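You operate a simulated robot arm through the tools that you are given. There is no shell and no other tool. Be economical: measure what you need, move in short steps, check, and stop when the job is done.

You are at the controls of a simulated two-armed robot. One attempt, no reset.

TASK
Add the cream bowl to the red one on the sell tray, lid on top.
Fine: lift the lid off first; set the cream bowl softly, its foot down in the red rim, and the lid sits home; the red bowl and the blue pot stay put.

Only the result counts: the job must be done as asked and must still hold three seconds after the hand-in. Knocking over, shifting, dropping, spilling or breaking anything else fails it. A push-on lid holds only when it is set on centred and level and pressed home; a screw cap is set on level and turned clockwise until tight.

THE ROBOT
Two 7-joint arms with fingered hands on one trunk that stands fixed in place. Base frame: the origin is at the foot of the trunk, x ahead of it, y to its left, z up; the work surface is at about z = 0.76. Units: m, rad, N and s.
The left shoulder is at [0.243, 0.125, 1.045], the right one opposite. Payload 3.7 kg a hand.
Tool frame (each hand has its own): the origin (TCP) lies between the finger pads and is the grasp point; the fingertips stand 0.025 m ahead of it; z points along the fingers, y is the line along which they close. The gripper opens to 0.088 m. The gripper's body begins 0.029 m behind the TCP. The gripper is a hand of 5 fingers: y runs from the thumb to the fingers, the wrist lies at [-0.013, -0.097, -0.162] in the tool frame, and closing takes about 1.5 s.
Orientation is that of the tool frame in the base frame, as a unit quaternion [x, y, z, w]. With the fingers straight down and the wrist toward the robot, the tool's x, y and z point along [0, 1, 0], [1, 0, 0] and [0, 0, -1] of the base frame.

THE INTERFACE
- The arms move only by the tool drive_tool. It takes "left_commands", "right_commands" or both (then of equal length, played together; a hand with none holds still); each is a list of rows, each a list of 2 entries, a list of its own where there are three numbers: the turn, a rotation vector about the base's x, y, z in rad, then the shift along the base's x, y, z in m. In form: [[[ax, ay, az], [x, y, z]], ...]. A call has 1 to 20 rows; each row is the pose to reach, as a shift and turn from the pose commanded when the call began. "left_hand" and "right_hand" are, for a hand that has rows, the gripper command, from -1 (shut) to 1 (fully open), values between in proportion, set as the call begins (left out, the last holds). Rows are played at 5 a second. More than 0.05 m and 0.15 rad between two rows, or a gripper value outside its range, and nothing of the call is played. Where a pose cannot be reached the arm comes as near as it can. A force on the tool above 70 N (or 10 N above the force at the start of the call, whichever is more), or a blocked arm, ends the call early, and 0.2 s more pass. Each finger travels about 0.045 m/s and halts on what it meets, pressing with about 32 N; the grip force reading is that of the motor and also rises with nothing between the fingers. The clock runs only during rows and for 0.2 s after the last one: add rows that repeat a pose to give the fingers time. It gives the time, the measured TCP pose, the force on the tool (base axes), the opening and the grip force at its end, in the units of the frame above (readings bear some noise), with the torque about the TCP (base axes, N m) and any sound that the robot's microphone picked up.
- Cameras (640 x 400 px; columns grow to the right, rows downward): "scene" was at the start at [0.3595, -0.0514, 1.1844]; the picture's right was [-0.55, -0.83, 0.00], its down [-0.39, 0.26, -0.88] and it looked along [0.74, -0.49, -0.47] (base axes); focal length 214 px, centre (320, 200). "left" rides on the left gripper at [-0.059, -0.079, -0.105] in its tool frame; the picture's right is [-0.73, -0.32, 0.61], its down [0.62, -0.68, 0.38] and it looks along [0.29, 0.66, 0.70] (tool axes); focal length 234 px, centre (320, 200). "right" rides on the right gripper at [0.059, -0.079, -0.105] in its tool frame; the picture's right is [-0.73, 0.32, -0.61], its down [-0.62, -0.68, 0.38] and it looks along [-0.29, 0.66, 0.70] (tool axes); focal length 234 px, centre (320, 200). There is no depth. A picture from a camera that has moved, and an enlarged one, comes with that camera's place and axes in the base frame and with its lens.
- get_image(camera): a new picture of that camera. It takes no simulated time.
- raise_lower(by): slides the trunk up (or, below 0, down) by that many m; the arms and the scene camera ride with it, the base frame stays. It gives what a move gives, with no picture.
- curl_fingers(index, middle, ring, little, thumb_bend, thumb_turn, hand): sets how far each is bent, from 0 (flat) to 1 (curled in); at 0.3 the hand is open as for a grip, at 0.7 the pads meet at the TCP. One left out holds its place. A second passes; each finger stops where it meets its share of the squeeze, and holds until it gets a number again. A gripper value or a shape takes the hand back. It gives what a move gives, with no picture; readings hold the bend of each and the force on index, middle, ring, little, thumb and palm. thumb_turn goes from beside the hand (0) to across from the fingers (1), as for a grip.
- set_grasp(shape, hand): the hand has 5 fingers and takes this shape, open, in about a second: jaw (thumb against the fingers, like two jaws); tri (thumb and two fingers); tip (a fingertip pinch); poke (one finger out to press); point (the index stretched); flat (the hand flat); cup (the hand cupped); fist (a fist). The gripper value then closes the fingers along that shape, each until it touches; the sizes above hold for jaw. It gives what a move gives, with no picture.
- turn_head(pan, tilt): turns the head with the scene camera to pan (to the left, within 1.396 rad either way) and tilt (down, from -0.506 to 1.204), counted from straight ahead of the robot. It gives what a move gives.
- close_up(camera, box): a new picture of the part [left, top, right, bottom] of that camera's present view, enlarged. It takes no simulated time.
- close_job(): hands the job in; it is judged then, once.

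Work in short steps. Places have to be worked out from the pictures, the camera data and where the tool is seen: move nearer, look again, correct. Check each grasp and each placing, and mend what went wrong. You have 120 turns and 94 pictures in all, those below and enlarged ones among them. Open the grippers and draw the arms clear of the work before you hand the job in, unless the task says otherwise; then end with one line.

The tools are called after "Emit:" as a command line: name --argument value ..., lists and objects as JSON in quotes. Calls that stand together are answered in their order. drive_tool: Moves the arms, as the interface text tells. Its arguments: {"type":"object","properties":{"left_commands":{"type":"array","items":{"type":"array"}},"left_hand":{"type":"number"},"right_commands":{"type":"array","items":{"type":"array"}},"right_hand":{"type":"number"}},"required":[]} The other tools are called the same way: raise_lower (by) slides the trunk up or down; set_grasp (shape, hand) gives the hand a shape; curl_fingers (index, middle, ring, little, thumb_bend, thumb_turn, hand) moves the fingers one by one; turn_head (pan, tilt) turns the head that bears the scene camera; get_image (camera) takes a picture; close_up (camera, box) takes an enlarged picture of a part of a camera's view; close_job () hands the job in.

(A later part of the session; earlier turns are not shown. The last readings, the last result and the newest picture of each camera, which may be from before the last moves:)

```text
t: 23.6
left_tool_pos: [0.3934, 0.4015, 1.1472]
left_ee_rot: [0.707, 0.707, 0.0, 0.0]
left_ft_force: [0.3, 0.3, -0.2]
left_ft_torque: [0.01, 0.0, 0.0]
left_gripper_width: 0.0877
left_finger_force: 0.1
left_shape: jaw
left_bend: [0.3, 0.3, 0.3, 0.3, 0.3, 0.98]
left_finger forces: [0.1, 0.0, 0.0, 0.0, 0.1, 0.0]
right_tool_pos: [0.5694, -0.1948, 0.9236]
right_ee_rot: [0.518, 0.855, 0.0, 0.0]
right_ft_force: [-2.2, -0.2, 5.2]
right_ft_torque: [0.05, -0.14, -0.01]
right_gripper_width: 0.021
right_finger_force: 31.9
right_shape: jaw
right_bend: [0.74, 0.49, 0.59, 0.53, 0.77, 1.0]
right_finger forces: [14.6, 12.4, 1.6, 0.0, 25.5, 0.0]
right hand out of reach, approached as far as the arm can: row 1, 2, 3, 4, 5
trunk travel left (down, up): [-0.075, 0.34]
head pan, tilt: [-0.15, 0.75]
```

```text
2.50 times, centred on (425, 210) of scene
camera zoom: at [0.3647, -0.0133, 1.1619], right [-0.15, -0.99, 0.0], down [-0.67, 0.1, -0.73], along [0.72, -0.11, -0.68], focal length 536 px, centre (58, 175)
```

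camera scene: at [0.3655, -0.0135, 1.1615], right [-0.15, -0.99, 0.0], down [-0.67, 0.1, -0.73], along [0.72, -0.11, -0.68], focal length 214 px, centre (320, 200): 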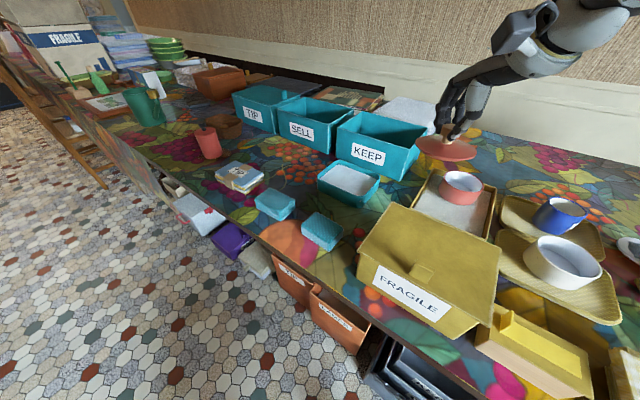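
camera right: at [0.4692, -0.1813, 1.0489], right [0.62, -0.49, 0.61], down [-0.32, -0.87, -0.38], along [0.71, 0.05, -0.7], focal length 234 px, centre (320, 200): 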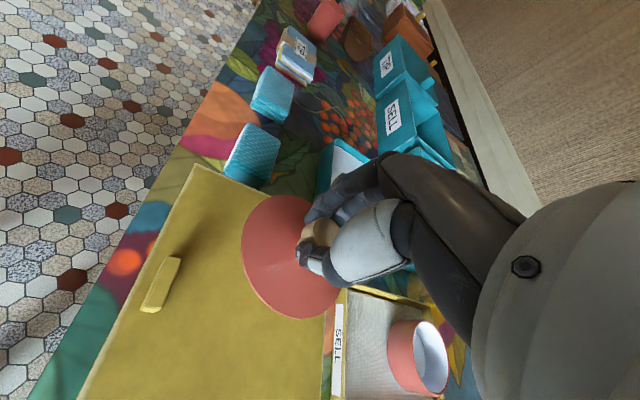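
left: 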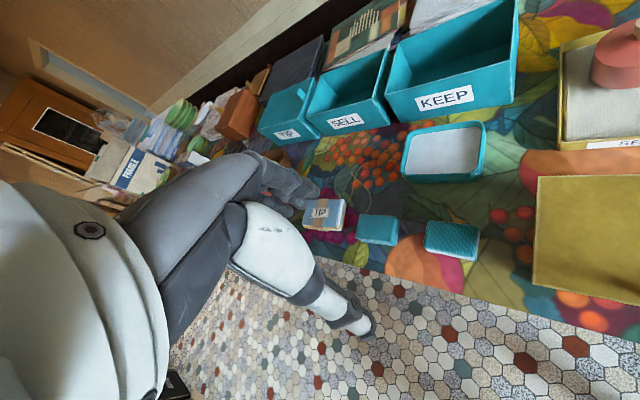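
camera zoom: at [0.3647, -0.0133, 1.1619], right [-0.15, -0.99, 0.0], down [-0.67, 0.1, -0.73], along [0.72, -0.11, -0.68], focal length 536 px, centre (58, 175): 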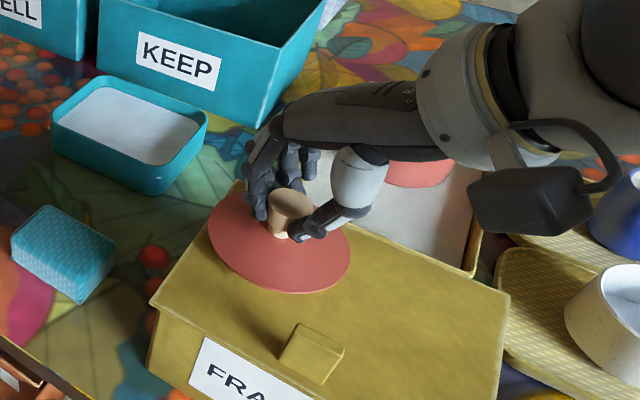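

Light contact at 5 N with the lid fully on the box top. I ease 1.5 mm and open the hand.

Emit:
drive_tool --right_commands '[[[0, 0, 0], [0, 0, 0.001]], [[0, 0, 0], [0, 0, 0.001]], [[0, 0, 0], [0, 0, 0.001]], [[0, 0, 0], [0, 0, 0.001]], [[0, 0, 0], [0, 0, 0.001]], [[0, 0, 0], [0, 0, 0.001]]]' --right_hand 0.5

Emit:
close_up --camera "scene" --box '[350, 130, 500, 290]'

Emit:
get_image --camera "right"

```text
t: 25.0
left_tool_pos: [0.3942, 0.4009, 1.1465]
left_ee_rot: [0.707, 0.707, 0.001, 0.0]
left_ft_force: [0.8, -0.4, 0.8]
left_ft_torque: [-0.03, -0.05, -0.02]
left_gripper_width: 0.088
left_finger_force: 0.0
left_shape: jaw
left_bend: [0.3, 0.3, 0.3, 0.3, 0.3, 0.98]
left_finger forces: [0.1, 0.0, 0.1, 0.0, 0.0, 0.0]
right_tool_pos: [0.5697, -0.195, 0.9232]
right_ee_rot: [0.519, 0.855, -0.001, -0.002]
right_ft_force: [0.3, 0.1, 0.1]
right_ft_torque: [-0.01, -0.01, 0.0]
right_gripper_width: 0.0656
right_finger_force: 0.0
right_shape: jaw
right_bend: [0.27, 0.36, 0.33, 0.34, 0.54, 0.99]
right_finger forces: [0.0, 0.0, 0.0, 0.0, 0.0, 0.1]
trunk travel left (down, up): [-0.075, 0.34]
head pan, tilt: [-0.15, 0.75]
```

```text
2.50 times, centred on (425, 210) of scene
camera zoom: at [0.3654, -0.0134, 1.1615], right [-0.15, -0.99, 0.0], down [-0.67, 0.1, -0.73], along [0.72, -0.11, -0.68], focal length 536 px, centre (58, 175)
```

zoom: 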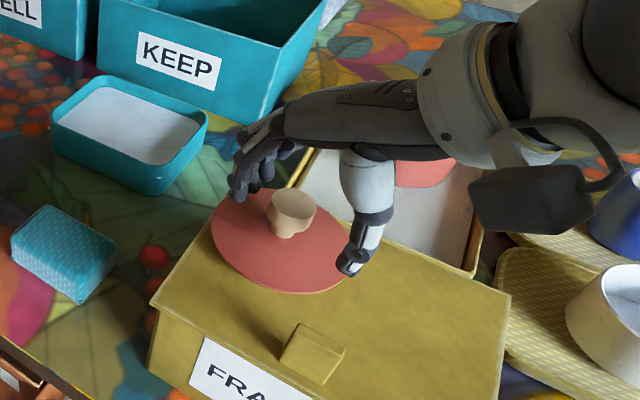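

```text
61 pictures are left
camera right: at [0.4737, -0.1797, 1.0287], right [0.62, -0.49, 0.61], down [-0.32, -0.87, -0.38], along [0.72, 0.05, -0.7], focal length 234 px, centre (320, 200)
```

right: 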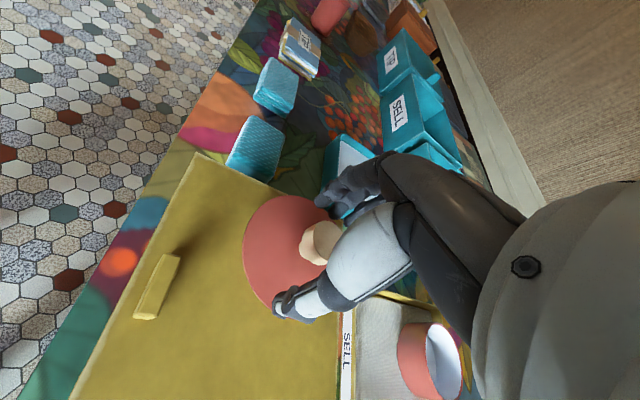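

Lid rests flat on the box top. I raise the hand, undo the yaw, and travel to above the cream bowl's near wall, then take the three-finger shape for a rim pinch.

Emit:
drive_tool --right_commands '[[[0, 0, 0], [0, 0, 0.03]], [[0, 0, 0], [0, 0, 0.06]], [[0, 0, 0], [0.01, 0, 0.09]], [[0, 0, -0.1], [0.0, -0.04, 0.09]], [[0, 0, -0.2], [-0.01, -0.08, 0.09]], [[0, 0, -0.3], [-0.02, -0.12, 0.09]], [[0, 0, -0.4], [-0.03, -0.16, 0.09]], [[0, 0, -0.48], [-0.04, -0.2, 0.09]], [[0, 0, -0.48], [-0.05, -0.24, 0.09]], [[0, 0, -0.48], [-0.075, -0.28, 0.09]], [[0, 0, -0.48], [-0.1, -0.302, 0.09]], [[0, 0, -0.48], [-0.1, -0.302, 0.06]], [[0, 0, -0.48], [-0.1, -0.302, 0.06]]]'

Emit:
set_grasp --hand "right" --shape "tri"

Emit:
turn_head --pan -0.6 --tilt 0.85

Emit:
get_image --camera "scene"

Emit:
get_image --camera "right"

```text
t: 27.8
left_tool_pos: [0.394, 0.4039, 1.1446]
left_ee_rot: [0.708, 0.707, 0.001, 0.001]
left_ft_force: [0.4, -0.1, -0.3]
left_ft_torque: [-0.04, 0.0, 0.0]
left_gripper_width: 0.0878
left_finger_force: 0.0
left_shape: jaw
left_bend: [0.3, 0.3, 0.3, 0.3, 0.3, 0.98]
left_finger forces: [0.0, 0.1, 0.0, 0.0, 0.0, 0.1]
right_tool_pos: [0.4692, -0.4976, 0.9855]
right_ee_rot: [0.707, 0.708, -0.002, 0.003]
right_ft_force: [0.0, 0.1, -0.4]
right_ft_torque: [-0.02, 0.02, 0.0]
right_gripper_width: 0.0658
right_finger_force: 0.0
right_shape: jaw
right_bend: [0.27, 0.36, 0.33, 0.34, 0.54, 0.99]
right_finger forces: [0.0, 0.0, 0.1, 0.0, 0.1, 0.0]
trunk travel left (down, up): [-0.075, 0.34]
head pan, tilt: [-0.15, 0.75]
```

```text
t: 28.7
left_tool_pos: [0.3932, 0.4042, 1.1459]
left_ee_rot: [0.707, 0.707, -0.001, 0.002]
left_ft_force: [-0.7, 0.2, 0.6]
left_ft_torque: [-0.02, 0.0, 0.02]
left_gripper_width: 0.0877
left_finger_force: 0.0
left_shape: jaw
left_bend: [0.3, 0.3, 0.3, 0.3, 0.3, 0.98]
left_finger forces: [0.1, 0.1, 0.1, 0.0, 0.1, 0.0]
right_tool_pos: [0.468, -0.4967, 0.9847]
right_ee_rot: [0.707, 0.707, -0.001, 0.001]
right_ft_force: [1.3, -0.2, -1.0]
right_ft_torque: [0.02, -0.03, -0.03]
right_gripper_width: 0.0881
right_finger_force: 0.1
right_shape: tri
right_bend: [0.3, 0.3, 0.99, 0.99, 0.3, 0.98]
right_finger forces: [0.0, 0.1, 0.0, 0.1, 0.0, 0.0]
trunk travel left (down, up): [-0.075, 0.34]
head pan, tilt: [-0.15, 0.75]
```

```text
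t: 29.6
left_tool_pos: [0.3927, 0.4043, 1.1461]
left_ee_rot: [0.707, 0.708, -0.001, 0.002]
left_ft_force: [-0.3, -0.3, 0.1]
left_ft_torque: [0.0, 0.02, 0.0]
left_gripper_width: 0.0876
left_finger_force: 0.1
left_shape: jaw
left_bend: [0.3, 0.3, 0.3, 0.3, 0.3, 0.98]
left_finger forces: [0.1, 0.1, 0.0, 0.0, 0.0, 0.0]
right_tool_pos: [0.4676, -0.4966, 0.9848]
right_ee_rot: [0.708, 0.706, -0.001, 0.001]
right_ft_force: [-0.3, 0.2, 0.2]
right_ft_torque: [0.01, -0.02, 0.03]
right_gripper_width: 0.0878
right_finger_force: 0.1
right_shape: tri
right_bend: [0.3, 0.3, 0.99, 0.99, 0.3, 0.98]
right_finger forces: [0.0, 0.1, 0.0, 0.0, 0.1, 0.0]
trunk travel left (down, up): [-0.075, 0.34]
head pan, tilt: [-0.6, 0.85]
```

```text
60 pictures are left
camera scene: at [0.3601, -0.0257, 1.1613], right [-0.34, -0.94, 0.0], down [-0.65, 0.23, -0.73], along [0.68, -0.25, -0.69], focal length 214 px, centre (320, 200)
```

scene: 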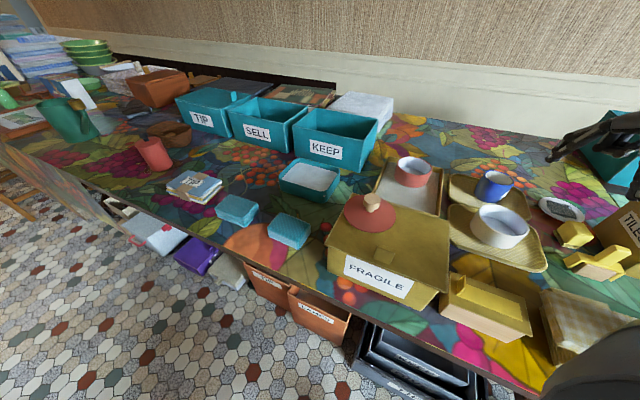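

```text
59 pictures are left
camera right: at [0.3898, -0.4373, 1.0905], right [0.32, -0.72, 0.61], down [-0.68, -0.63, -0.38], along [0.66, -0.29, -0.69], focal length 234 px, centre (320, 200)
```

right: 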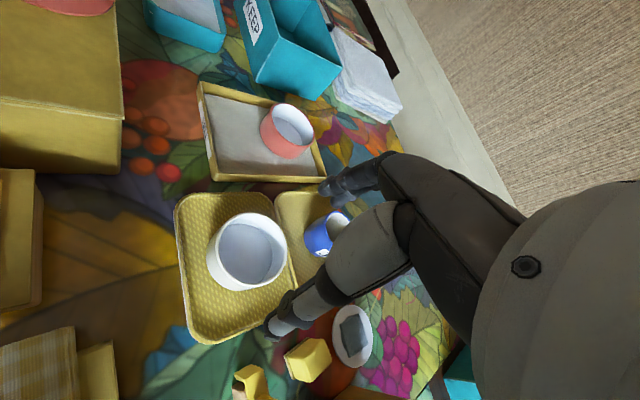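

I enlarge both views to measure the cream and red rims precisely.

Emit:
close_up --camera "scene" --box '[360, 120, 560, 285]'

Emit:
close_up --camera "right" --box '[170, 80, 380, 350]'

```text
2.42 times, centred on (460, 202) of scene
camera zoom: at [0.3601, -0.0257, 1.1613], right [-0.34, -0.94, 0.0], down [-0.65, 0.23, -0.73], along [0.68, -0.25, -0.69], focal length 520 px, centre (-19, 194)
```

zoom: 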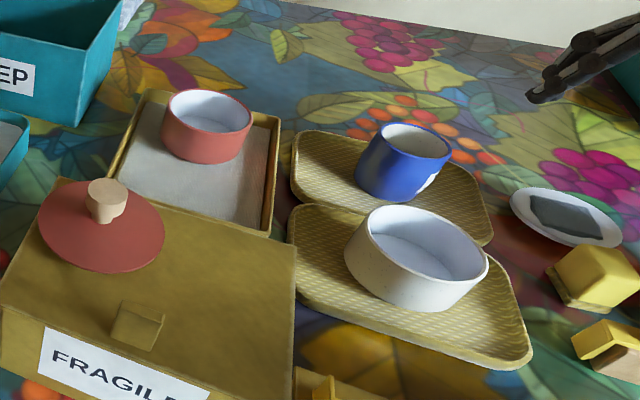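

```text
1.48 times, centred on (275, 215) of right
camera zoom: at [0.3898, -0.4373, 1.0905], right [0.32, -0.72, 0.61], down [-0.68, -0.63, -0.38], along [0.66, -0.29, -0.69], focal length 347 px, centre (387, 178)
```

zoom: 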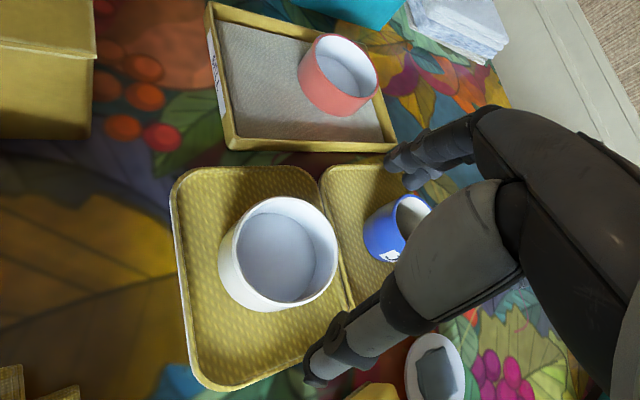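

Cream rim centre ≈(0.512,-0.499,0.814), outer diameter ≈0.09. I descend over the near wall with the hand partly open and check.

Emit:
drive_tool --right_commands '[[[0, 0, 0], [0, -0.002, -0.04]], [[0, 0, 0], [0, -0.002, -0.08]], [[0, 0, 0], [0, -0.002, -0.11]], [[0, 0, 0], [0, -0.002, -0.125]], [[0, 0, 0], [0, -0.002, -0.125]], [[0, 0, 0], [0, -0.002, -0.125]]]' --right_hand 0.3

Emit:
get_image --camera "right"

Emit:
close_up --camera "scene" --box '[360, 120, 560, 285]'

```text
t: 30.4
left_tool_pos: [0.3927, 0.4127, 1.1422]
left_ee_rot: [0.707, 0.707, -0.005, 0.004]
left_ft_force: [-0.2, 0.0, 0.3]
left_ft_torque: [-0.03, -0.02, -0.04]
left_gripper_width: 0.0876
left_finger_force: 0.1
left_shape: jaw
left_bend: [0.3, 0.3, 0.3, 0.3, 0.3, 0.98]
left_finger forces: [0.0, 0.1, 0.0, 0.0, 0.1, 0.0]
right_tool_pos: [0.4889, -0.4967, 0.9381]
right_ee_rot: [0.678, 0.729, -0.063, 0.063]
right_ft_force: [0.2, 0.6, 0.2]
right_ft_torque: [-0.02, 0.0, -0.02]
right_gripper_width: 0.0574
right_finger_force: 0.0
right_shape: tri
right_bend: [0.73, 0.39, 0.99, 0.99, 0.61, 1.0]
right_finger forces: [0.0, 0.0, 0.1, 0.1, 0.0, 0.1]
trunk travel left (down, up): [-0.075, 0.34]
head pan, tilt: [-0.6, 0.85]
stopped in row 3 (right hand): the arm was blocked; the commanded pose is now the measured one
```

```text
56 pictures are left
camera right: at [0.4066, -0.4256, 1.0325], right [0.37, -0.58, 0.72], down [-0.63, -0.73, -0.26], along [0.68, -0.36, -0.64], focal length 234 px, centre (320, 200)
```

right: 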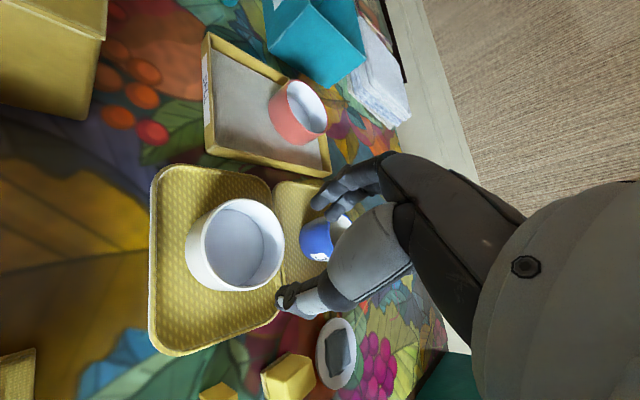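

```text
2.42 times, centred on (460, 202) of scene
camera zoom: at [0.3583, -0.0151, 1.1601], right [-0.32, -0.95, 0.01], down [-0.66, 0.22, -0.72], along [0.68, -0.24, -0.69], focal length 520 px, centre (-19, 194)
```

zoom: 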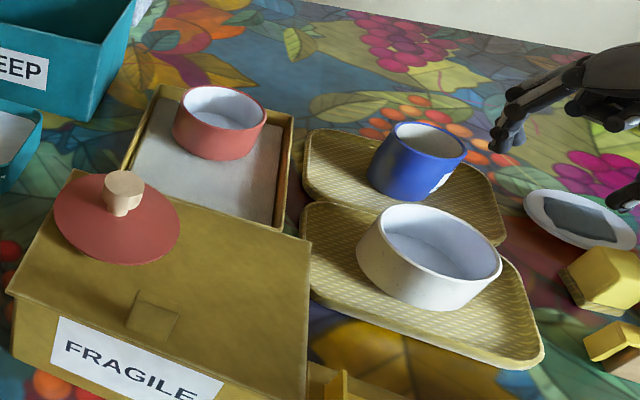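

The arm was blocked by something, likely the elbow. I lift back up first, then look at the whole scene.

Emit:
drive_tool --right_commands '[[[0, 0, 0], [0, 0, 0.02]], [[0, 0, 0], [-0.0, 0, 0.05]], [[0, 0, 0], [0.0, 0, 0.05]]]'

Emit:
get_image --camera "scene"

Emit:
get_image --camera "left"

```text
t: 31.2
left_tool_pos: [0.3948, 0.4018, 1.1453]
left_ee_rot: [0.707, 0.707, 0.0, -0.001]
left_ft_force: [0.2, 0.0, -0.4]
left_ft_torque: [0.03, 0.03, 0.0]
left_gripper_width: 0.0878
left_finger_force: 0.0
left_shape: jaw
left_bend: [0.3, 0.3, 0.3, 0.3, 0.3, 0.98]
left_finger forces: [0.0, 0.0, 0.1, 0.1, 0.1, 0.0]
right_tool_pos: [0.4928, -0.5071, 0.9777]
right_ee_rot: [0.682, 0.728, -0.053, 0.052]
right_ft_force: [-0.6, 0.5, 0.4]
right_ft_torque: [-0.01, 0.01, -0.01]
right_gripper_width: 0.0576
right_finger_force: 0.1
right_shape: tri
right_bend: [0.73, 0.39, 0.99, 0.99, 0.61, 1.0]
right_finger forces: [0.0, 0.0, 0.0, 0.1, 0.0, 0.0]
trunk travel left (down, up): [-0.075, 0.34]
head pan, tilt: [-0.6, 0.85]
```

```text
54 pictures are left
camera scene: at [0.3619, -0.0305, 1.1612], right [-0.35, -0.94, 0.0], down [-0.64, 0.24, -0.73], along [0.69, -0.26, -0.68], focal length 214 px, centre (320, 200)
```

scene: 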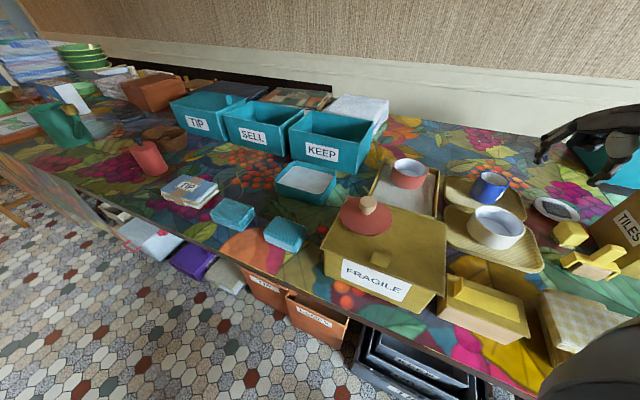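

```text
53 pictures are left
camera left: at [0.3173, 0.3426, 1.2503], right [-0.32, -0.73, -0.61], down [-0.68, 0.62, -0.38], along [0.66, 0.29, -0.7], focal length 234 px, centre (320, 200)
```

left: 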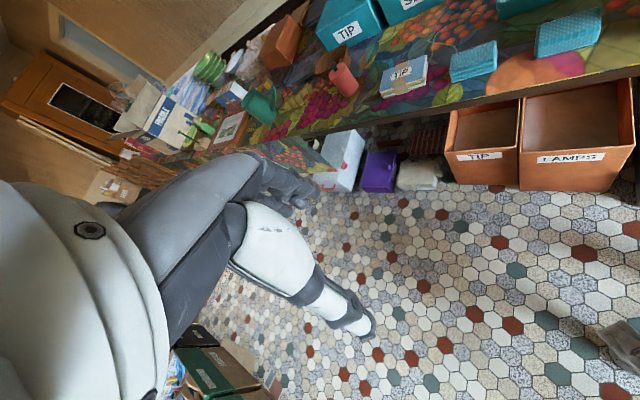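

I pan further right to see the elbow and what it may be touching.

Emit:
turn_head --pan -1.3 --tilt 0.9

Emit:
get_image --camera "scene"

```text
t: 32.3
left_tool_pos: [0.394, 0.4012, 1.1457]
left_ee_rot: [0.707, 0.707, 0.0, 0.001]
left_ft_force: [-0.5, -0.6, 0.1]
left_ft_torque: [0.02, 0.02, -0.01]
left_gripper_width: 0.0876
left_finger_force: 0.0
left_shape: jaw
left_bend: [0.3, 0.3, 0.3, 0.3, 0.3, 0.98]
left_finger forces: [0.1, 0.0, 0.0, 0.0, 0.0, 0.0]
right_tool_pos: [0.4923, -0.5066, 0.9797]
right_ee_rot: [0.681, 0.728, -0.053, 0.053]
right_ft_force: [-0.1, -0.2, -0.3]
right_ft_torque: [-0.01, -0.02, 0.0]
right_gripper_width: 0.0577
right_finger_force: 0.1
right_shape: tri
right_bend: [0.73, 0.39, 0.99, 0.99, 0.61, 1.0]
right_finger forces: [0.1, 0.0, 0.0, 0.0, 0.0, 0.0]
trunk travel left (down, up): [-0.075, 0.34]
head pan, tilt: [-1.3, 0.901]
```

```text
52 pictures are left
camera scene: at [0.3611, -0.0303, 1.1617], right [-0.35, -0.94, 0.0], down [-0.64, 0.24, -0.73], along [0.69, -0.26, -0.68], focal length 214 px, centre (320, 200)
```

scene: 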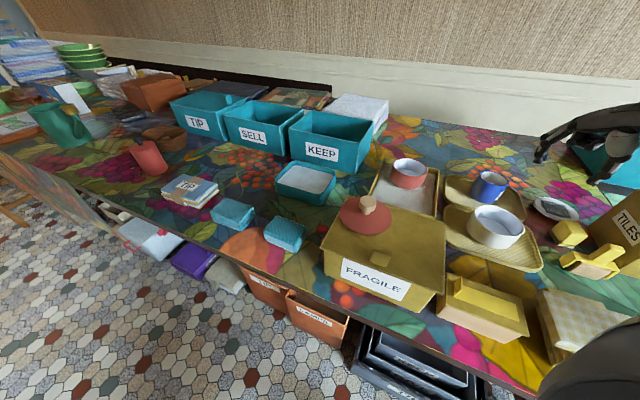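

The head itself won't pan right: the right upper arm is pressing on it, which explains the block. I turn the head left, clear of the arm, and look.

Emit:
turn_head --pan 0.0 --tilt 0.8

Emit:
get_image --camera "scene"

```text
t: 33.8
left_tool_pos: [0.394, 0.4016, 1.1463]
left_ee_rot: [0.707, 0.707, 0.0, 0.0]
left_ft_force: [-0.2, -0.6, -0.8]
left_ft_torque: [0.01, 0.01, -0.01]
left_gripper_width: 0.0877
left_finger_force: 0.0
left_shape: jaw
left_bend: [0.3, 0.3, 0.3, 0.3, 0.3, 0.98]
left_finger forces: [0.0, 0.0, 0.1, 0.1, 0.0, 0.1]
right_tool_pos: [0.4917, -0.5065, 0.9796]
right_ee_rot: [0.681, 0.728, -0.053, 0.053]
right_ft_force: [1.0, 0.4, -0.5]
right_ft_torque: [0.03, -0.02, -0.01]
right_gripper_width: 0.0575
right_finger_force: 0.1
right_shape: tri
right_bend: [0.73, 0.39, 0.99, 0.99, 0.61, 1.0]
right_finger forces: [0.0, 0.0, 0.0, 0.1, 0.0, 0.0]
trunk travel left (down, up): [-0.075, 0.34]
head pan, tilt: [0.0, 0.799]
```

```text
51 pictures are left
camera scene: at [0.3642, -0.0011, 1.1575], right [0.0, -1.0, 0.0], down [-0.72, 0.0, -0.7], along [0.7, 0.0, -0.72], focal length 214 px, centre (320, 200)
```

scene: 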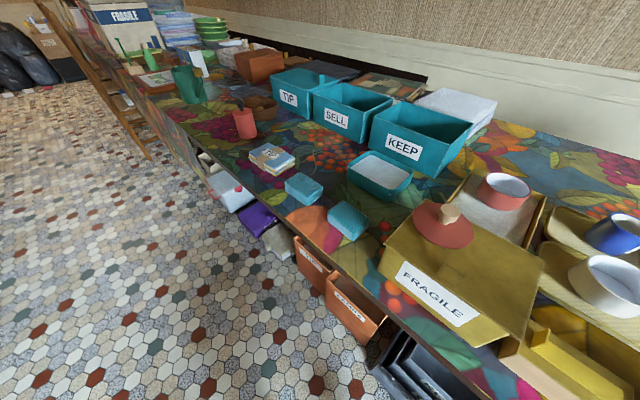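

Head is clear now. I restore the hand's orientation (turn ≈[0.15,0,-0.067]) and return above the near wall.

Emit:
drive_tool --right_commands '[[[0.05, 0, -0.022], [-0.008, 0.003, 0]], [[0.1, 0, -0.045], [-0.016, 0.005, 0]], [[0.15, 0, -0.067], [-0.024, 0.0075, 0]], [[0.15, 0, -0.067], [-0.024, 0.0075, -0.02]], [[0.15, 0, -0.067], [-0.024, 0.0075, -0.02]]]'

Emit:
turn_head --pan -0.2 --tilt 0.8

Emit:
get_image --camera "scene"

```text
t: 35.0
left_tool_pos: [0.3939, 0.4066, 1.1442]
left_ee_rot: [0.708, 0.707, -0.001, 0.003]
left_ft_force: [-0.2, 0.6, -0.9]
left_ft_torque: [0.01, -0.04, -0.03]
left_gripper_width: 0.088
left_finger_force: 0.2
left_shape: jaw
left_bend: [0.3, 0.3, 0.3, 0.3, 0.3, 0.98]
left_finger forces: [0.1, 0.1, 0.1, 0.0, 0.0, 0.0]
right_tool_pos: [0.4673, -0.4938, 0.962]
right_ee_rot: [0.707, 0.708, -0.003, 0.004]
right_ft_force: [0.7, 0.1, 0.5]
right_ft_torque: [0.01, 0.01, 0.01]
right_gripper_width: 0.0576
right_finger_force: 0.1
right_shape: tri
right_bend: [0.73, 0.39, 0.99, 0.99, 0.61, 1.0]
right_finger forces: [0.1, 0.1, 0.0, 0.1, 0.0, 0.0]
trunk travel left (down, up): [-0.075, 0.34]
head pan, tilt: [0.0, 0.799]
```

```text
t: 35.7
left_tool_pos: [0.3943, 0.4047, 1.1463]
left_ee_rot: [0.707, 0.707, -0.002, 0.0]
left_ft_force: [-0.2, 0.5, -0.1]
left_ft_torque: [0.01, 0.01, 0.02]
left_gripper_width: 0.0877
left_finger_force: 0.0
left_shape: jaw
left_bend: [0.3, 0.3, 0.3, 0.3, 0.3, 0.98]
left_finger forces: [0.1, 0.0, 0.1, 0.1, 0.1, 0.0]
right_tool_pos: [0.4666, -0.4968, 0.9573]
right_ee_rot: [0.708, 0.707, -0.001, 0.0]
right_ft_force: [0.3, 0.5, -0.3]
right_ft_torque: [0.01, -0.01, -0.03]
right_gripper_width: 0.0576
right_finger_force: 0.0
right_shape: tri
right_bend: [0.73, 0.39, 0.99, 0.99, 0.61, 1.0]
right_finger forces: [0.0, 0.0, 0.0, 0.1, 0.1, 0.0]
trunk travel left (down, up): [-0.075, 0.34]
head pan, tilt: [-0.201, 0.799]
```

```text
50 pictures are left
camera scene: at [0.3628, -0.0147, 1.1572], right [-0.2, -0.98, 0.0], down [-0.7, 0.14, -0.7], along [0.68, -0.14, -0.72], focal length 214 px, centre (320, 200)
```

scene: 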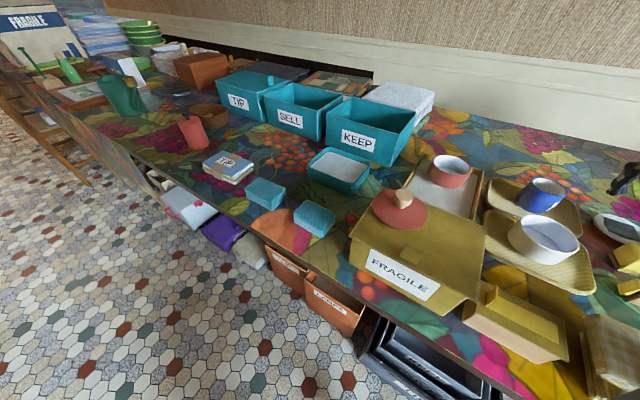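

The folded elbow still crowds the torso. Turning the hand +45° swings the wrist out to the right; I'll grasp the wall at centre −0.0435·(0.7,0.7) ≈ (0.481,-0.530).

Emit:
drive_tool --right_commands '[[[0, 0, 0.13], [0.003, -0.006, 0.01]], [[0, 0, 0.26], [0.006, -0.012, 0.02]], [[0, 0, 0.39], [0.009, -0.018, 0.02]], [[0, 0, 0.52], [0.011, -0.024, 0.02]], [[0, 0, 0.65], [0.013, -0.03, 0.02]], [[0, 0, 0.785], [0.0145, -0.033, 0.02]], [[0, 0, 0.785], [0.0145, -0.033, 0]], [[0, 0, 0.785], [0.0145, -0.033, 0]]]'

Emit:
turn_head --pan -0.55 --tilt 0.85

Emit:
get_image --camera "scene"

Emit:
get_image --camera "right"

```text
t: 37.5
left_tool_pos: [0.3956, 0.4013, 1.1469]
left_ee_rot: [0.708, 0.707, 0.0, 0.0]
left_ft_force: [-0.6, 0.6, -0.1]
left_ft_torque: [0.02, 0.0, 0.0]
left_gripper_width: 0.0877
left_finger_force: 0.1
left_shape: jaw
left_bend: [0.3, 0.3, 0.3, 0.3, 0.3, 0.98]
left_finger forces: [0.0, 0.1, 0.0, 0.1, 0.0, 0.0]
right_tool_pos: [0.4812, -0.5324, 0.958]
right_ee_rot: [0.382, 0.924, 0.0, 0.0]
right_ft_force: [-0.2, -0.4, -0.2]
right_ft_torque: [-0.02, 0.0, -0.03]
right_gripper_width: 0.0573
right_finger_force: 0.1
right_shape: tri
right_bend: [0.73, 0.39, 0.99, 0.99, 0.61, 1.0]
right_finger forces: [0.0, 0.1, 0.0, 0.0, 0.0, 0.0]
trunk travel left (down, up): [-0.075, 0.34]
head pan, tilt: [-0.201, 0.799]
```

```text
t: 38.3
left_tool_pos: [0.3954, 0.4018, 1.1469]
left_ee_rot: [0.707, 0.707, -0.001, 0.0]
left_ft_force: [-0.2, -0.3, -0.1]
left_ft_torque: [-0.03, 0.0, 0.02]
left_gripper_width: 0.0877
left_finger_force: 0.0
left_shape: jaw
left_bend: [0.3, 0.3, 0.3, 0.3, 0.3, 0.98]
left_finger forces: [0.1, 0.0, 0.1, 0.0, 0.1, 0.1]
right_tool_pos: [0.4812, -0.5314, 0.958]
right_ee_rot: [0.383, 0.924, 0.0, 0.0]
right_ft_force: [0.4, 0.1, -0.4]
right_ft_torque: [-0.03, 0.01, 0.0]
right_gripper_width: 0.0576
right_finger_force: 0.1
right_shape: tri
right_bend: [0.73, 0.39, 0.99, 0.99, 0.61, 1.0]
right_finger forces: [0.0, 0.0, 0.1, 0.0, 0.0, 0.0]
trunk travel left (down, up): [-0.075, 0.34]
head pan, tilt: [-0.55, 0.85]
```

```text
49 pictures are left
camera scene: at [0.361, -0.0275, 1.1599], right [-0.32, -0.95, 0.0], down [-0.66, 0.22, -0.72], along [0.68, -0.23, -0.7], focal length 214 px, centre (320, 200)
```

scene: 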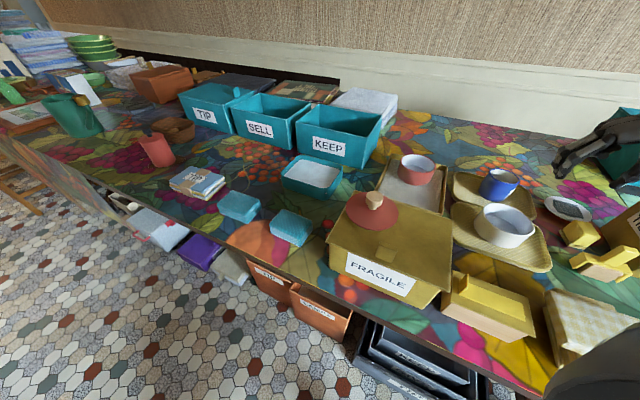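

```text
48 pictures are left
camera right: at [0.3845, -0.5458, 1.0637], right [0.74, -0.29, 0.61], down [-0.04, -0.92, -0.38], along [0.67, 0.26, -0.7], focal length 234 px, centre (320, 200)
```

right: 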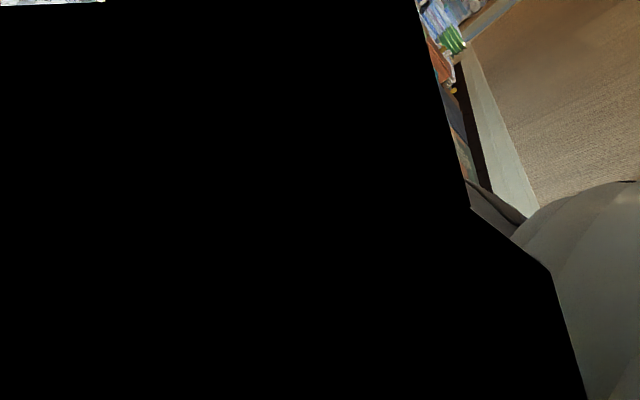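

The wrist camera is hidden at this yaw and the head is stopped by the upper arm at ≈-0.33. I set the head to -0.3 and reduce the yaw to ≈0.45.

Emit:
drive_tool --right_commands '[[[0, 0, -0.11], [-0.003, 0.004, 0.01]], [[0, 0, -0.22], [-0.006, 0.009, 0.01]], [[0, 0, -0.335], [-0.008, 0.013, 0]], [[0, 0, -0.335], [-0.008, 0.013, 0]]]'

Emit:
turn_head --pan -0.32 --tilt 0.8

Emit:
get_image --camera "right"

```text
t: 39.3
left_tool_pos: [0.3932, 0.4011, 1.1477]
left_ee_rot: [0.707, 0.707, 0.001, 0.001]
left_ft_force: [0.3, 0.3, 0.4]
left_ft_torque: [0.03, -0.03, 0.04]
left_gripper_width: 0.0876
left_finger_force: 0.0
left_shape: jaw
left_bend: [0.3, 0.3, 0.3, 0.3, 0.3, 0.98]
left_finger forces: [0.1, 0.0, 0.0, 0.0, 0.0, 0.0]
right_tool_pos: [0.474, -0.5177, 0.9583]
right_ee_rot: [0.532, 0.847, 0.0, 0.0]
right_ft_force: [0.3, -0.2, -0.7]
right_ft_torque: [0.0, 0.0, 0.01]
right_gripper_width: 0.0578
right_finger_force: 0.0
right_shape: tri
right_bend: [0.73, 0.39, 0.99, 0.99, 0.61, 1.0]
right_finger forces: [0.1, 0.0, 0.1, 0.0, 0.1, 0.0]
trunk travel left (down, up): [-0.075, 0.34]
head pan, tilt: [-0.55, 0.85]
```

```text
t: 40.1
left_tool_pos: [0.3944, 0.4009, 1.1458]
left_ee_rot: [0.707, 0.707, 0.0, 0.0]
left_ft_force: [-1.1, -0.1, -0.3]
left_ft_torque: [-0.01, 0.0, -0.04]
left_gripper_width: 0.0875
left_finger_force: 0.1
left_shape: jaw
left_bend: [0.3, 0.3, 0.3, 0.3, 0.3, 0.98]
left_finger forces: [0.0, 0.0, 0.0, 0.0, 0.1, 0.1]
right_tool_pos: [0.4737, -0.5175, 0.9573]
right_ee_rot: [0.531, 0.847, 0.0, 0.0]
right_ft_force: [0.1, 1.2, 0.9]
right_ft_torque: [0.01, 0.01, 0.01]
right_gripper_width: 0.0571
right_finger_force: 0.0
right_shape: tri
right_bend: [0.73, 0.39, 0.99, 0.99, 0.61, 1.0]
right_finger forces: [0.0, 0.0, 0.0, 0.0, 0.0, 0.0]
trunk travel left (down, up): [-0.075, 0.34]
head pan, tilt: [-0.319, 0.799]
```

```text
47 pictures are left
camera right: at [0.3774, -0.4991, 1.0631], right [0.61, -0.51, 0.61], down [-0.34, -0.86, -0.38], along [0.72, 0.02, -0.7], focal length 234 px, centre (320, 200)
```

right: 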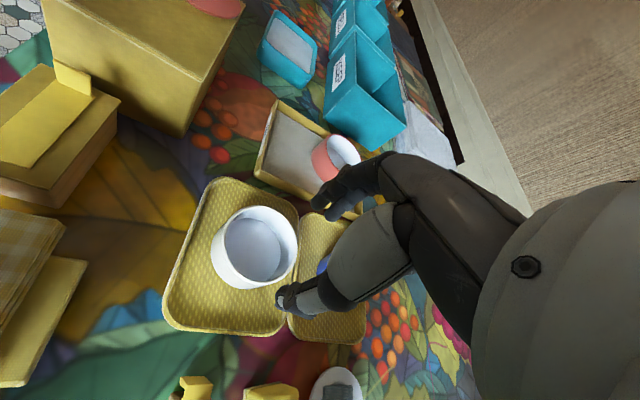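

Clear view, no torso contact; bowl centre reads (0.511,-0.503). The TCP is over the near wall. I descend in part and check.

Emit:
drive_tool --right_commands '[[[0, 0, 0], [0, -0.003, -0.04]], [[0, 0, 0], [0, -0.003, -0.08]], [[0, 0, 0], [0, -0.003, -0.1]], [[0, 0, 0], [0, -0.003, -0.1]]]'

Emit:
get_image --camera "right"

Emit:
close_up --camera "scene" --box '[440, 100, 640, 300]'

```text
t: 41.1
left_tool_pos: [0.3939, 0.4009, 1.1468]
left_ee_rot: [0.707, 0.707, 0.0, 0.0]
left_ft_force: [-0.5, 0.2, 0.4]
left_ft_torque: [0.01, 0.01, 0.02]
left_gripper_width: 0.0876
left_finger_force: 0.1
left_shape: jaw
left_bend: [0.3, 0.3, 0.3, 0.3, 0.3, 0.98]
left_finger forces: [0.0, 0.0, 0.0, 0.1, 0.0, 0.0]
right_tool_pos: [0.4718, -0.5208, 0.8575]
right_ee_rot: [0.531, 0.847, 0.001, 0.0]
right_ft_force: [0.0, -0.2, 0.9]
right_ft_torque: [-0.02, 0.0, 0.01]
right_gripper_width: 0.0573
right_finger_force: 0.1
right_shape: tri
right_bend: [0.73, 0.39, 0.99, 0.99, 0.61, 1.0]
right_finger forces: [0.0, 0.0, 0.0, 0.0, 0.0, 0.0]
trunk travel left (down, up): [-0.075, 0.34]
head pan, tilt: [-0.319, 0.799]
heard: snap
```

```text
46 pictures are left
camera right: at [0.3762, -0.5021, 0.9628], right [0.61, -0.51, 0.61], down [-0.34, -0.86, -0.38], along [0.72, 0.03, -0.7], focal length 234 px, centre (320, 200)
```

right: 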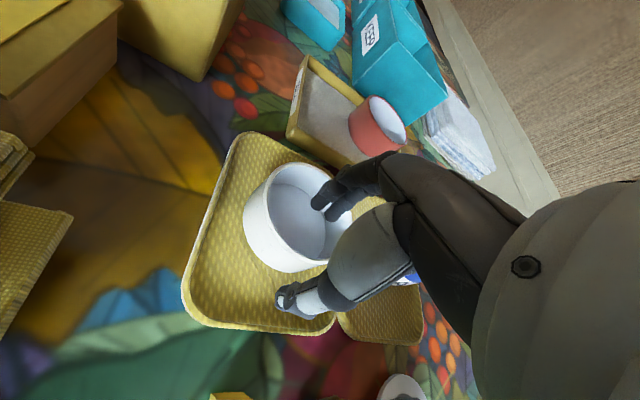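

```text
2.00 times, centred on (540, 200) of scene
camera zoom: at [0.361, -0.0252, 1.1582], right [-0.3, -0.95, 0.0], down [-0.68, 0.21, -0.7], along [0.67, -0.21, -0.71], focal length 429 px, centre (-120, 200)
```

zoom: 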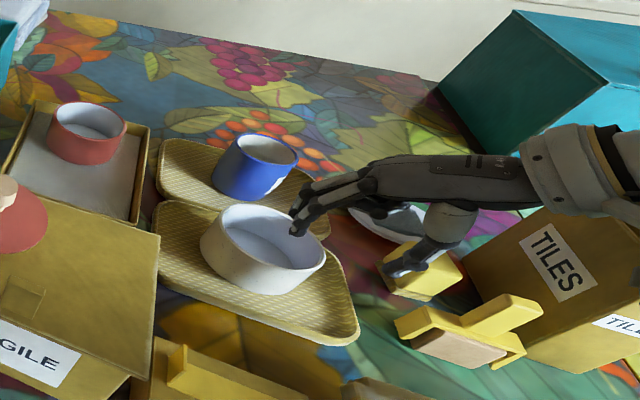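

A snap was heard; I check the surroundings before going on.

Emit:
get_image --camera "scene"

```text
44 pictures are left
camera scene: at [0.361, -0.0252, 1.1582], right [-0.3, -0.95, 0.0], down [-0.68, 0.21, -0.7], along [0.67, -0.21, -0.71], focal length 214 px, centre (320, 200)
```

scene: 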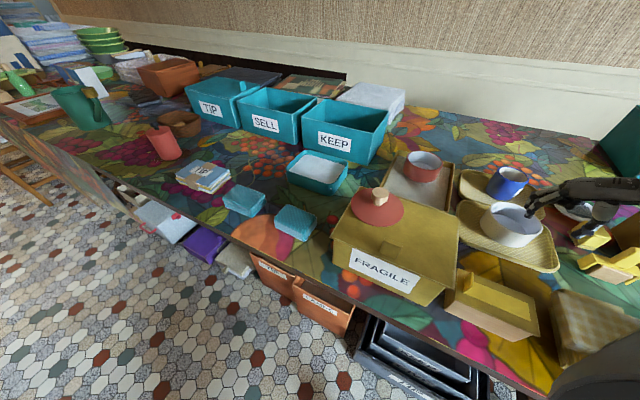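

Nothing appears changed. Fingers are over the inside and thumb outside; I descend to z≈0.82 (tips ~2 cm below the rim).

Emit:
drive_tool --right_commands '[[[0, 0, 0], [-0.001, 0, -0.02]], [[0, 0, 0], [-0.002, 0, -0.038]], [[0, 0, 0], [-0.002, 0, -0.038]]]'

Emit:
close_up --camera "right" --box '[200, 100, 440, 350]'

Emit:
close_up --camera "scene" --box '[440, 150, 640, 300]'

```text
t: 41.9
left_tool_pos: [0.3949, 0.4019, 1.1469]
left_ee_rot: [0.707, 0.707, 0.0, 0.0]
left_ft_force: [-0.8, 0.1, -0.2]
left_ft_torque: [0.01, -0.01, 0.0]
left_gripper_width: 0.0879
left_finger_force: 0.0
left_shape: jaw
left_bend: [0.3, 0.3, 0.3, 0.3, 0.3, 0.98]
left_finger forces: [0.1, 0.0, 0.0, 0.0, 0.0, 0.0]
right_tool_pos: [0.4691, -0.5214, 0.8179]
right_ee_rot: [0.531, 0.847, 0.0, 0.0]
right_ft_force: [-0.6, -0.6, -0.3]
right_ft_torque: [-0.01, 0.0, -0.02]
right_gripper_width: 0.0579
right_finger_force: 0.1
right_shape: tri
right_bend: [0.73, 0.39, 0.99, 0.99, 0.61, 1.0]
right_finger forces: [0.0, 0.1, 0.0, 0.0, 0.0, 0.0]
trunk travel left (down, up): [-0.075, 0.34]
head pan, tilt: [-0.319, 0.799]
heard: snap
```

```text
1.60 times, centred on (320, 225) of right
camera zoom: at [0.3738, -0.5016, 0.924], right [0.61, -0.51, 0.61], down [-0.34, -0.86, -0.38], along [0.72, 0.02, -0.7], focal length 375 px, centre (320, 160)
```

zoom: 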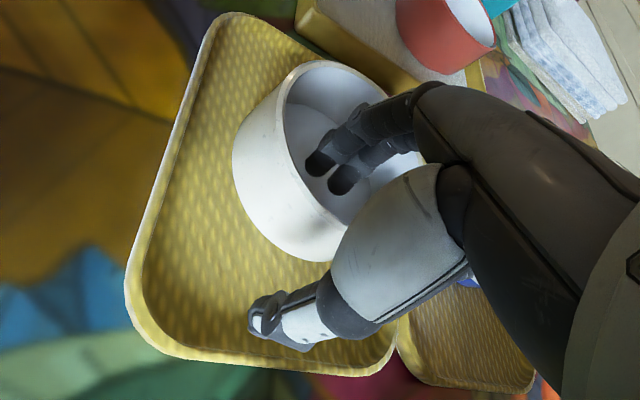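

```text
2.67 times, centred on (540, 225) of scene
camera zoom: at [0.3609, -0.0253, 1.1583], right [-0.3, -0.95, 0.0], down [-0.68, 0.21, -0.7], along [0.67, -0.21, -0.71], focal length 572 px, centre (-267, 133)
```

zoom: 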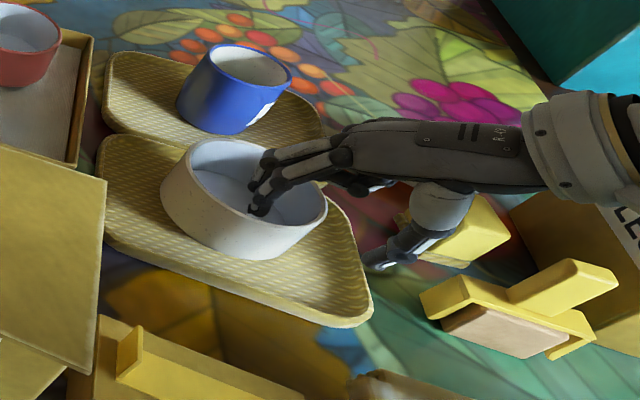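

A second snap; the forearm may be near the TILES box. I try to pan right a bit to see it.

Emit:
turn_head --pan -0.5 --tilt 0.7

Emit:
get_image --camera "scene"

```text
t: 42.6
left_tool_pos: [0.3939, 0.4016, 1.1459]
left_ee_rot: [0.707, 0.707, 0.0, 0.0]
left_ft_force: [0.4, 0.0, -0.6]
left_ft_torque: [-0.01, 0.02, 0.04]
left_gripper_width: 0.0878
left_finger_force: 0.0
left_shape: jaw
left_bend: [0.3, 0.3, 0.3, 0.3, 0.3, 0.98]
left_finger forces: [0.1, 0.0, 0.0, 0.1, 0.1, 0.1]
right_tool_pos: [0.4699, -0.5203, 0.8189]
right_ee_rot: [0.532, 0.847, 0.0, -0.001]
right_ft_force: [0.2, 0.3, -0.1]
right_ft_torque: [0.02, -0.01, 0.0]
right_gripper_width: 0.0578
right_finger_force: 0.1
right_shape: tri
right_bend: [0.73, 0.39, 0.99, 0.99, 0.61, 1.0]
right_finger forces: [0.0, 0.1, 0.0, 0.1, 0.0, 0.0]
trunk travel left (down, up): [-0.075, 0.34]
head pan, tilt: [-0.499, 0.7]
```

```text
41 pictures are left
camera scene: at [0.3599, -0.0399, 1.1675], right [-0.45, -0.89, 0.0], down [-0.56, 0.28, -0.78], along [0.69, -0.35, -0.63], focal length 214 px, centre (320, 200)
```

scene: 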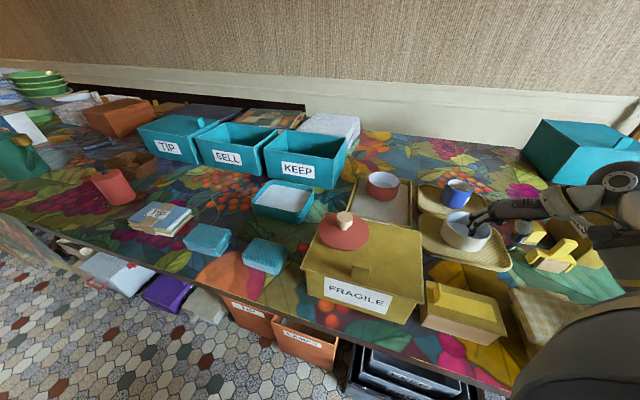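

I use the left wrist camera as a second eye: turn the left hand about 1.3 rad to the right to see the elbow and the TILES box.

Emit:
drive_tool --left_commands '[[[0, 0, -0.13], [0, 0, 0]], [[0, 0, -0.26], [0, 0, 0]], [[0, 0, -0.39], [0, 0, 0]], [[0, 0, -0.52], [0, 0, 0]], [[0, 0, -0.65], [0, 0, 0]], [[0, 0, -0.78], [0, 0, 0]], [[0, 0, -0.91], [0, 0, 0]], [[0, 0, -1.04], [0, 0, 0]], [[0, 0, -1.17], [0, 0, 0]], [[0, 0, -1.3], [0, 0, 0]]]'

Emit:
get_image --camera "left"

```text
t: 44.8
left_tool_pos: [0.3955, 0.4019, 1.1458]
left_ee_rot: [0.991, 0.134, -0.001, 0.0]
left_ft_force: [0.0, 0.1, 0.6]
left_ft_torque: [0.02, 0.02, 0.01]
left_gripper_width: 0.0875
left_finger_force: 0.1
left_shape: jaw
left_bend: [0.3, 0.3, 0.3, 0.3, 0.3, 0.98]
left_finger forces: [0.0, 0.0, 0.0, 0.1, 0.0, 0.0]
right_tool_pos: [0.47, -0.5196, 0.8185]
right_ee_rot: [0.531, 0.847, 0.0, 0.0]
right_ft_force: [-0.6, -0.3, -0.2]
right_ft_torque: [0.0, 0.0, -0.01]
right_gripper_width: 0.0575
right_finger_force: 0.0
right_shape: tri
right_bend: [0.73, 0.39, 0.99, 0.99, 0.61, 1.0]
right_finger forces: [0.1, 0.0, 0.0, 0.0, 0.0, 0.1]
trunk travel left (down, up): [-0.075, 0.34]
head pan, tilt: [-0.499, 0.7]
```

```text
40 pictures are left
camera left: at [0.3183, 0.4622, 1.2509], right [-0.79, 0.12, -0.61], down [0.42, 0.82, -0.38], along [0.45, -0.56, -0.7], focal length 234 px, centre (320, 200)
```

left: 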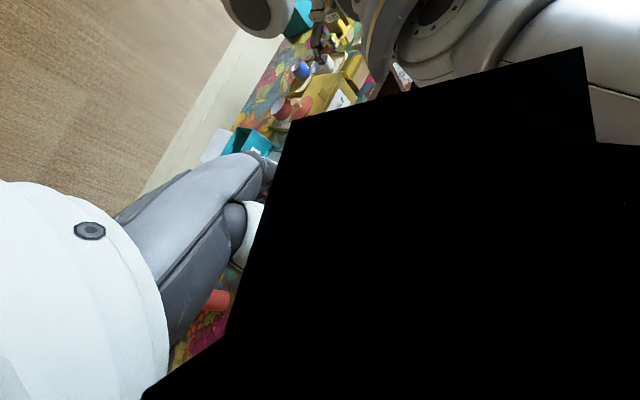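

The black mass is the hand's own cuff. I enlarge the useful top part.

Emit:
close_up --camera "left" --box '[220, 0, 420, 125]'

```text
3.20 times, centred on (320, 62) of left
camera zoom: at [0.3183, 0.4622, 1.2509], right [-0.79, 0.12, -0.61], down [0.42, 0.82, -0.38], along [0.45, -0.56, -0.7], focal length 749 px, centre (320, 640)
```

zoom: 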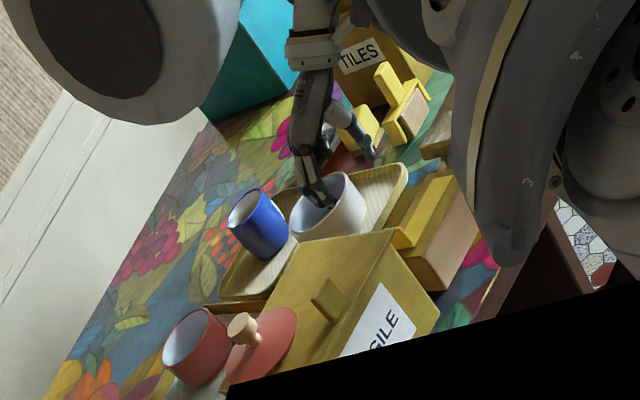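

The TILES box stands as before. I proceed: close the hand on the cream bowl's near wall.

Emit:
drive_tool --right_commands '[[[0, 0, 0], [0, 0, 0]], [[0, 0, 0], [0, 0, 0]], [[0, 0, 0], [0, 0, 0]], [[0, 0, 0], [0, 0, 0]], [[0, 0, 0], [0, 0, 0]], [[0, 0, 0], [0, 0, 0]], [[0, 0, 0], [0, 0, 0]], [[0, 0, 0], [0, 0, 0]]]' --right_hand -1

Emit:
close_up --camera "right" --box '[200, 100, 440, 350]'

Emit:
close_up --camera "scene" --box '[370, 140, 570, 290]'

```text
t: 46.6
left_tool_pos: [0.3951, 0.4011, 1.1459]
left_ee_rot: [0.991, 0.136, 0.0, 0.0]
left_ft_force: [0.2, 0.2, 0.0]
left_ft_torque: [0.0, -0.03, 0.0]
left_gripper_width: 0.0874
left_finger_force: 0.1
left_shape: jaw
left_bend: [0.3, 0.3, 0.3, 0.3, 0.3, 0.98]
left_finger forces: [0.1, 0.0, 0.0, 0.0, 0.1, 0.1]
right_tool_pos: [0.4705, -0.5199, 0.8189]
right_ee_rot: [0.531, 0.847, 0.0, 0.0]
right_ft_force: [-0.3, 0.5, -0.5]
right_ft_torque: [0.0, -0.05, -0.03]
right_gripper_width: 0.0023
right_finger_force: 32.1
right_shape: tri
right_bend: [0.73, 0.66, 1.0, 1.0, 0.67, 1.0]
right_finger forces: [13.6, 13.8, 0.0, 0.1, 28.6, 0.1]
trunk travel left (down, up): [-0.075, 0.34]
head pan, tilt: [-0.499, 0.7]
```

```text
1.60 times, centred on (320, 225) of right
camera zoom: at [0.3739, -0.5016, 0.9242], right [0.61, -0.51, 0.61], down [-0.34, -0.86, -0.38], along [0.72, 0.02, -0.7], focal length 375 px, centre (320, 160)
```

zoom: 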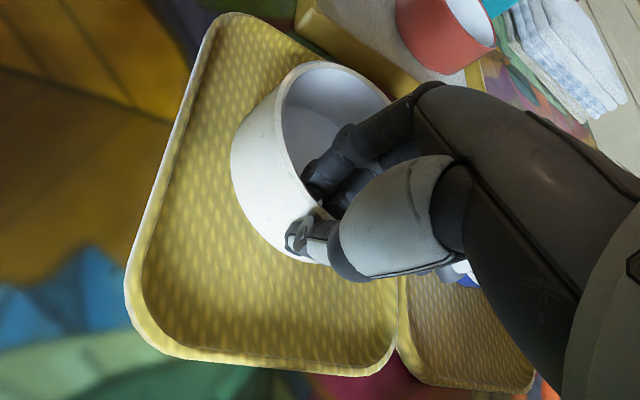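

```text
2.67 times, centred on (470, 215) of scene
camera zoom: at [0.3596, -0.0404, 1.1675], right [-0.46, -0.89, 0.0], down [-0.56, 0.29, -0.78], along [0.69, -0.36, -0.63], focal length 572 px, centre (-80, 160)
```

zoom: 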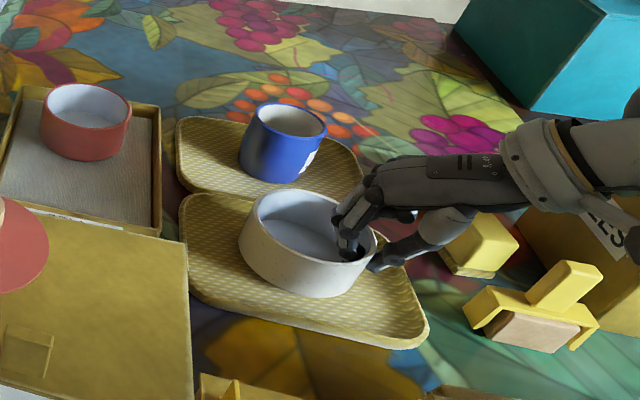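

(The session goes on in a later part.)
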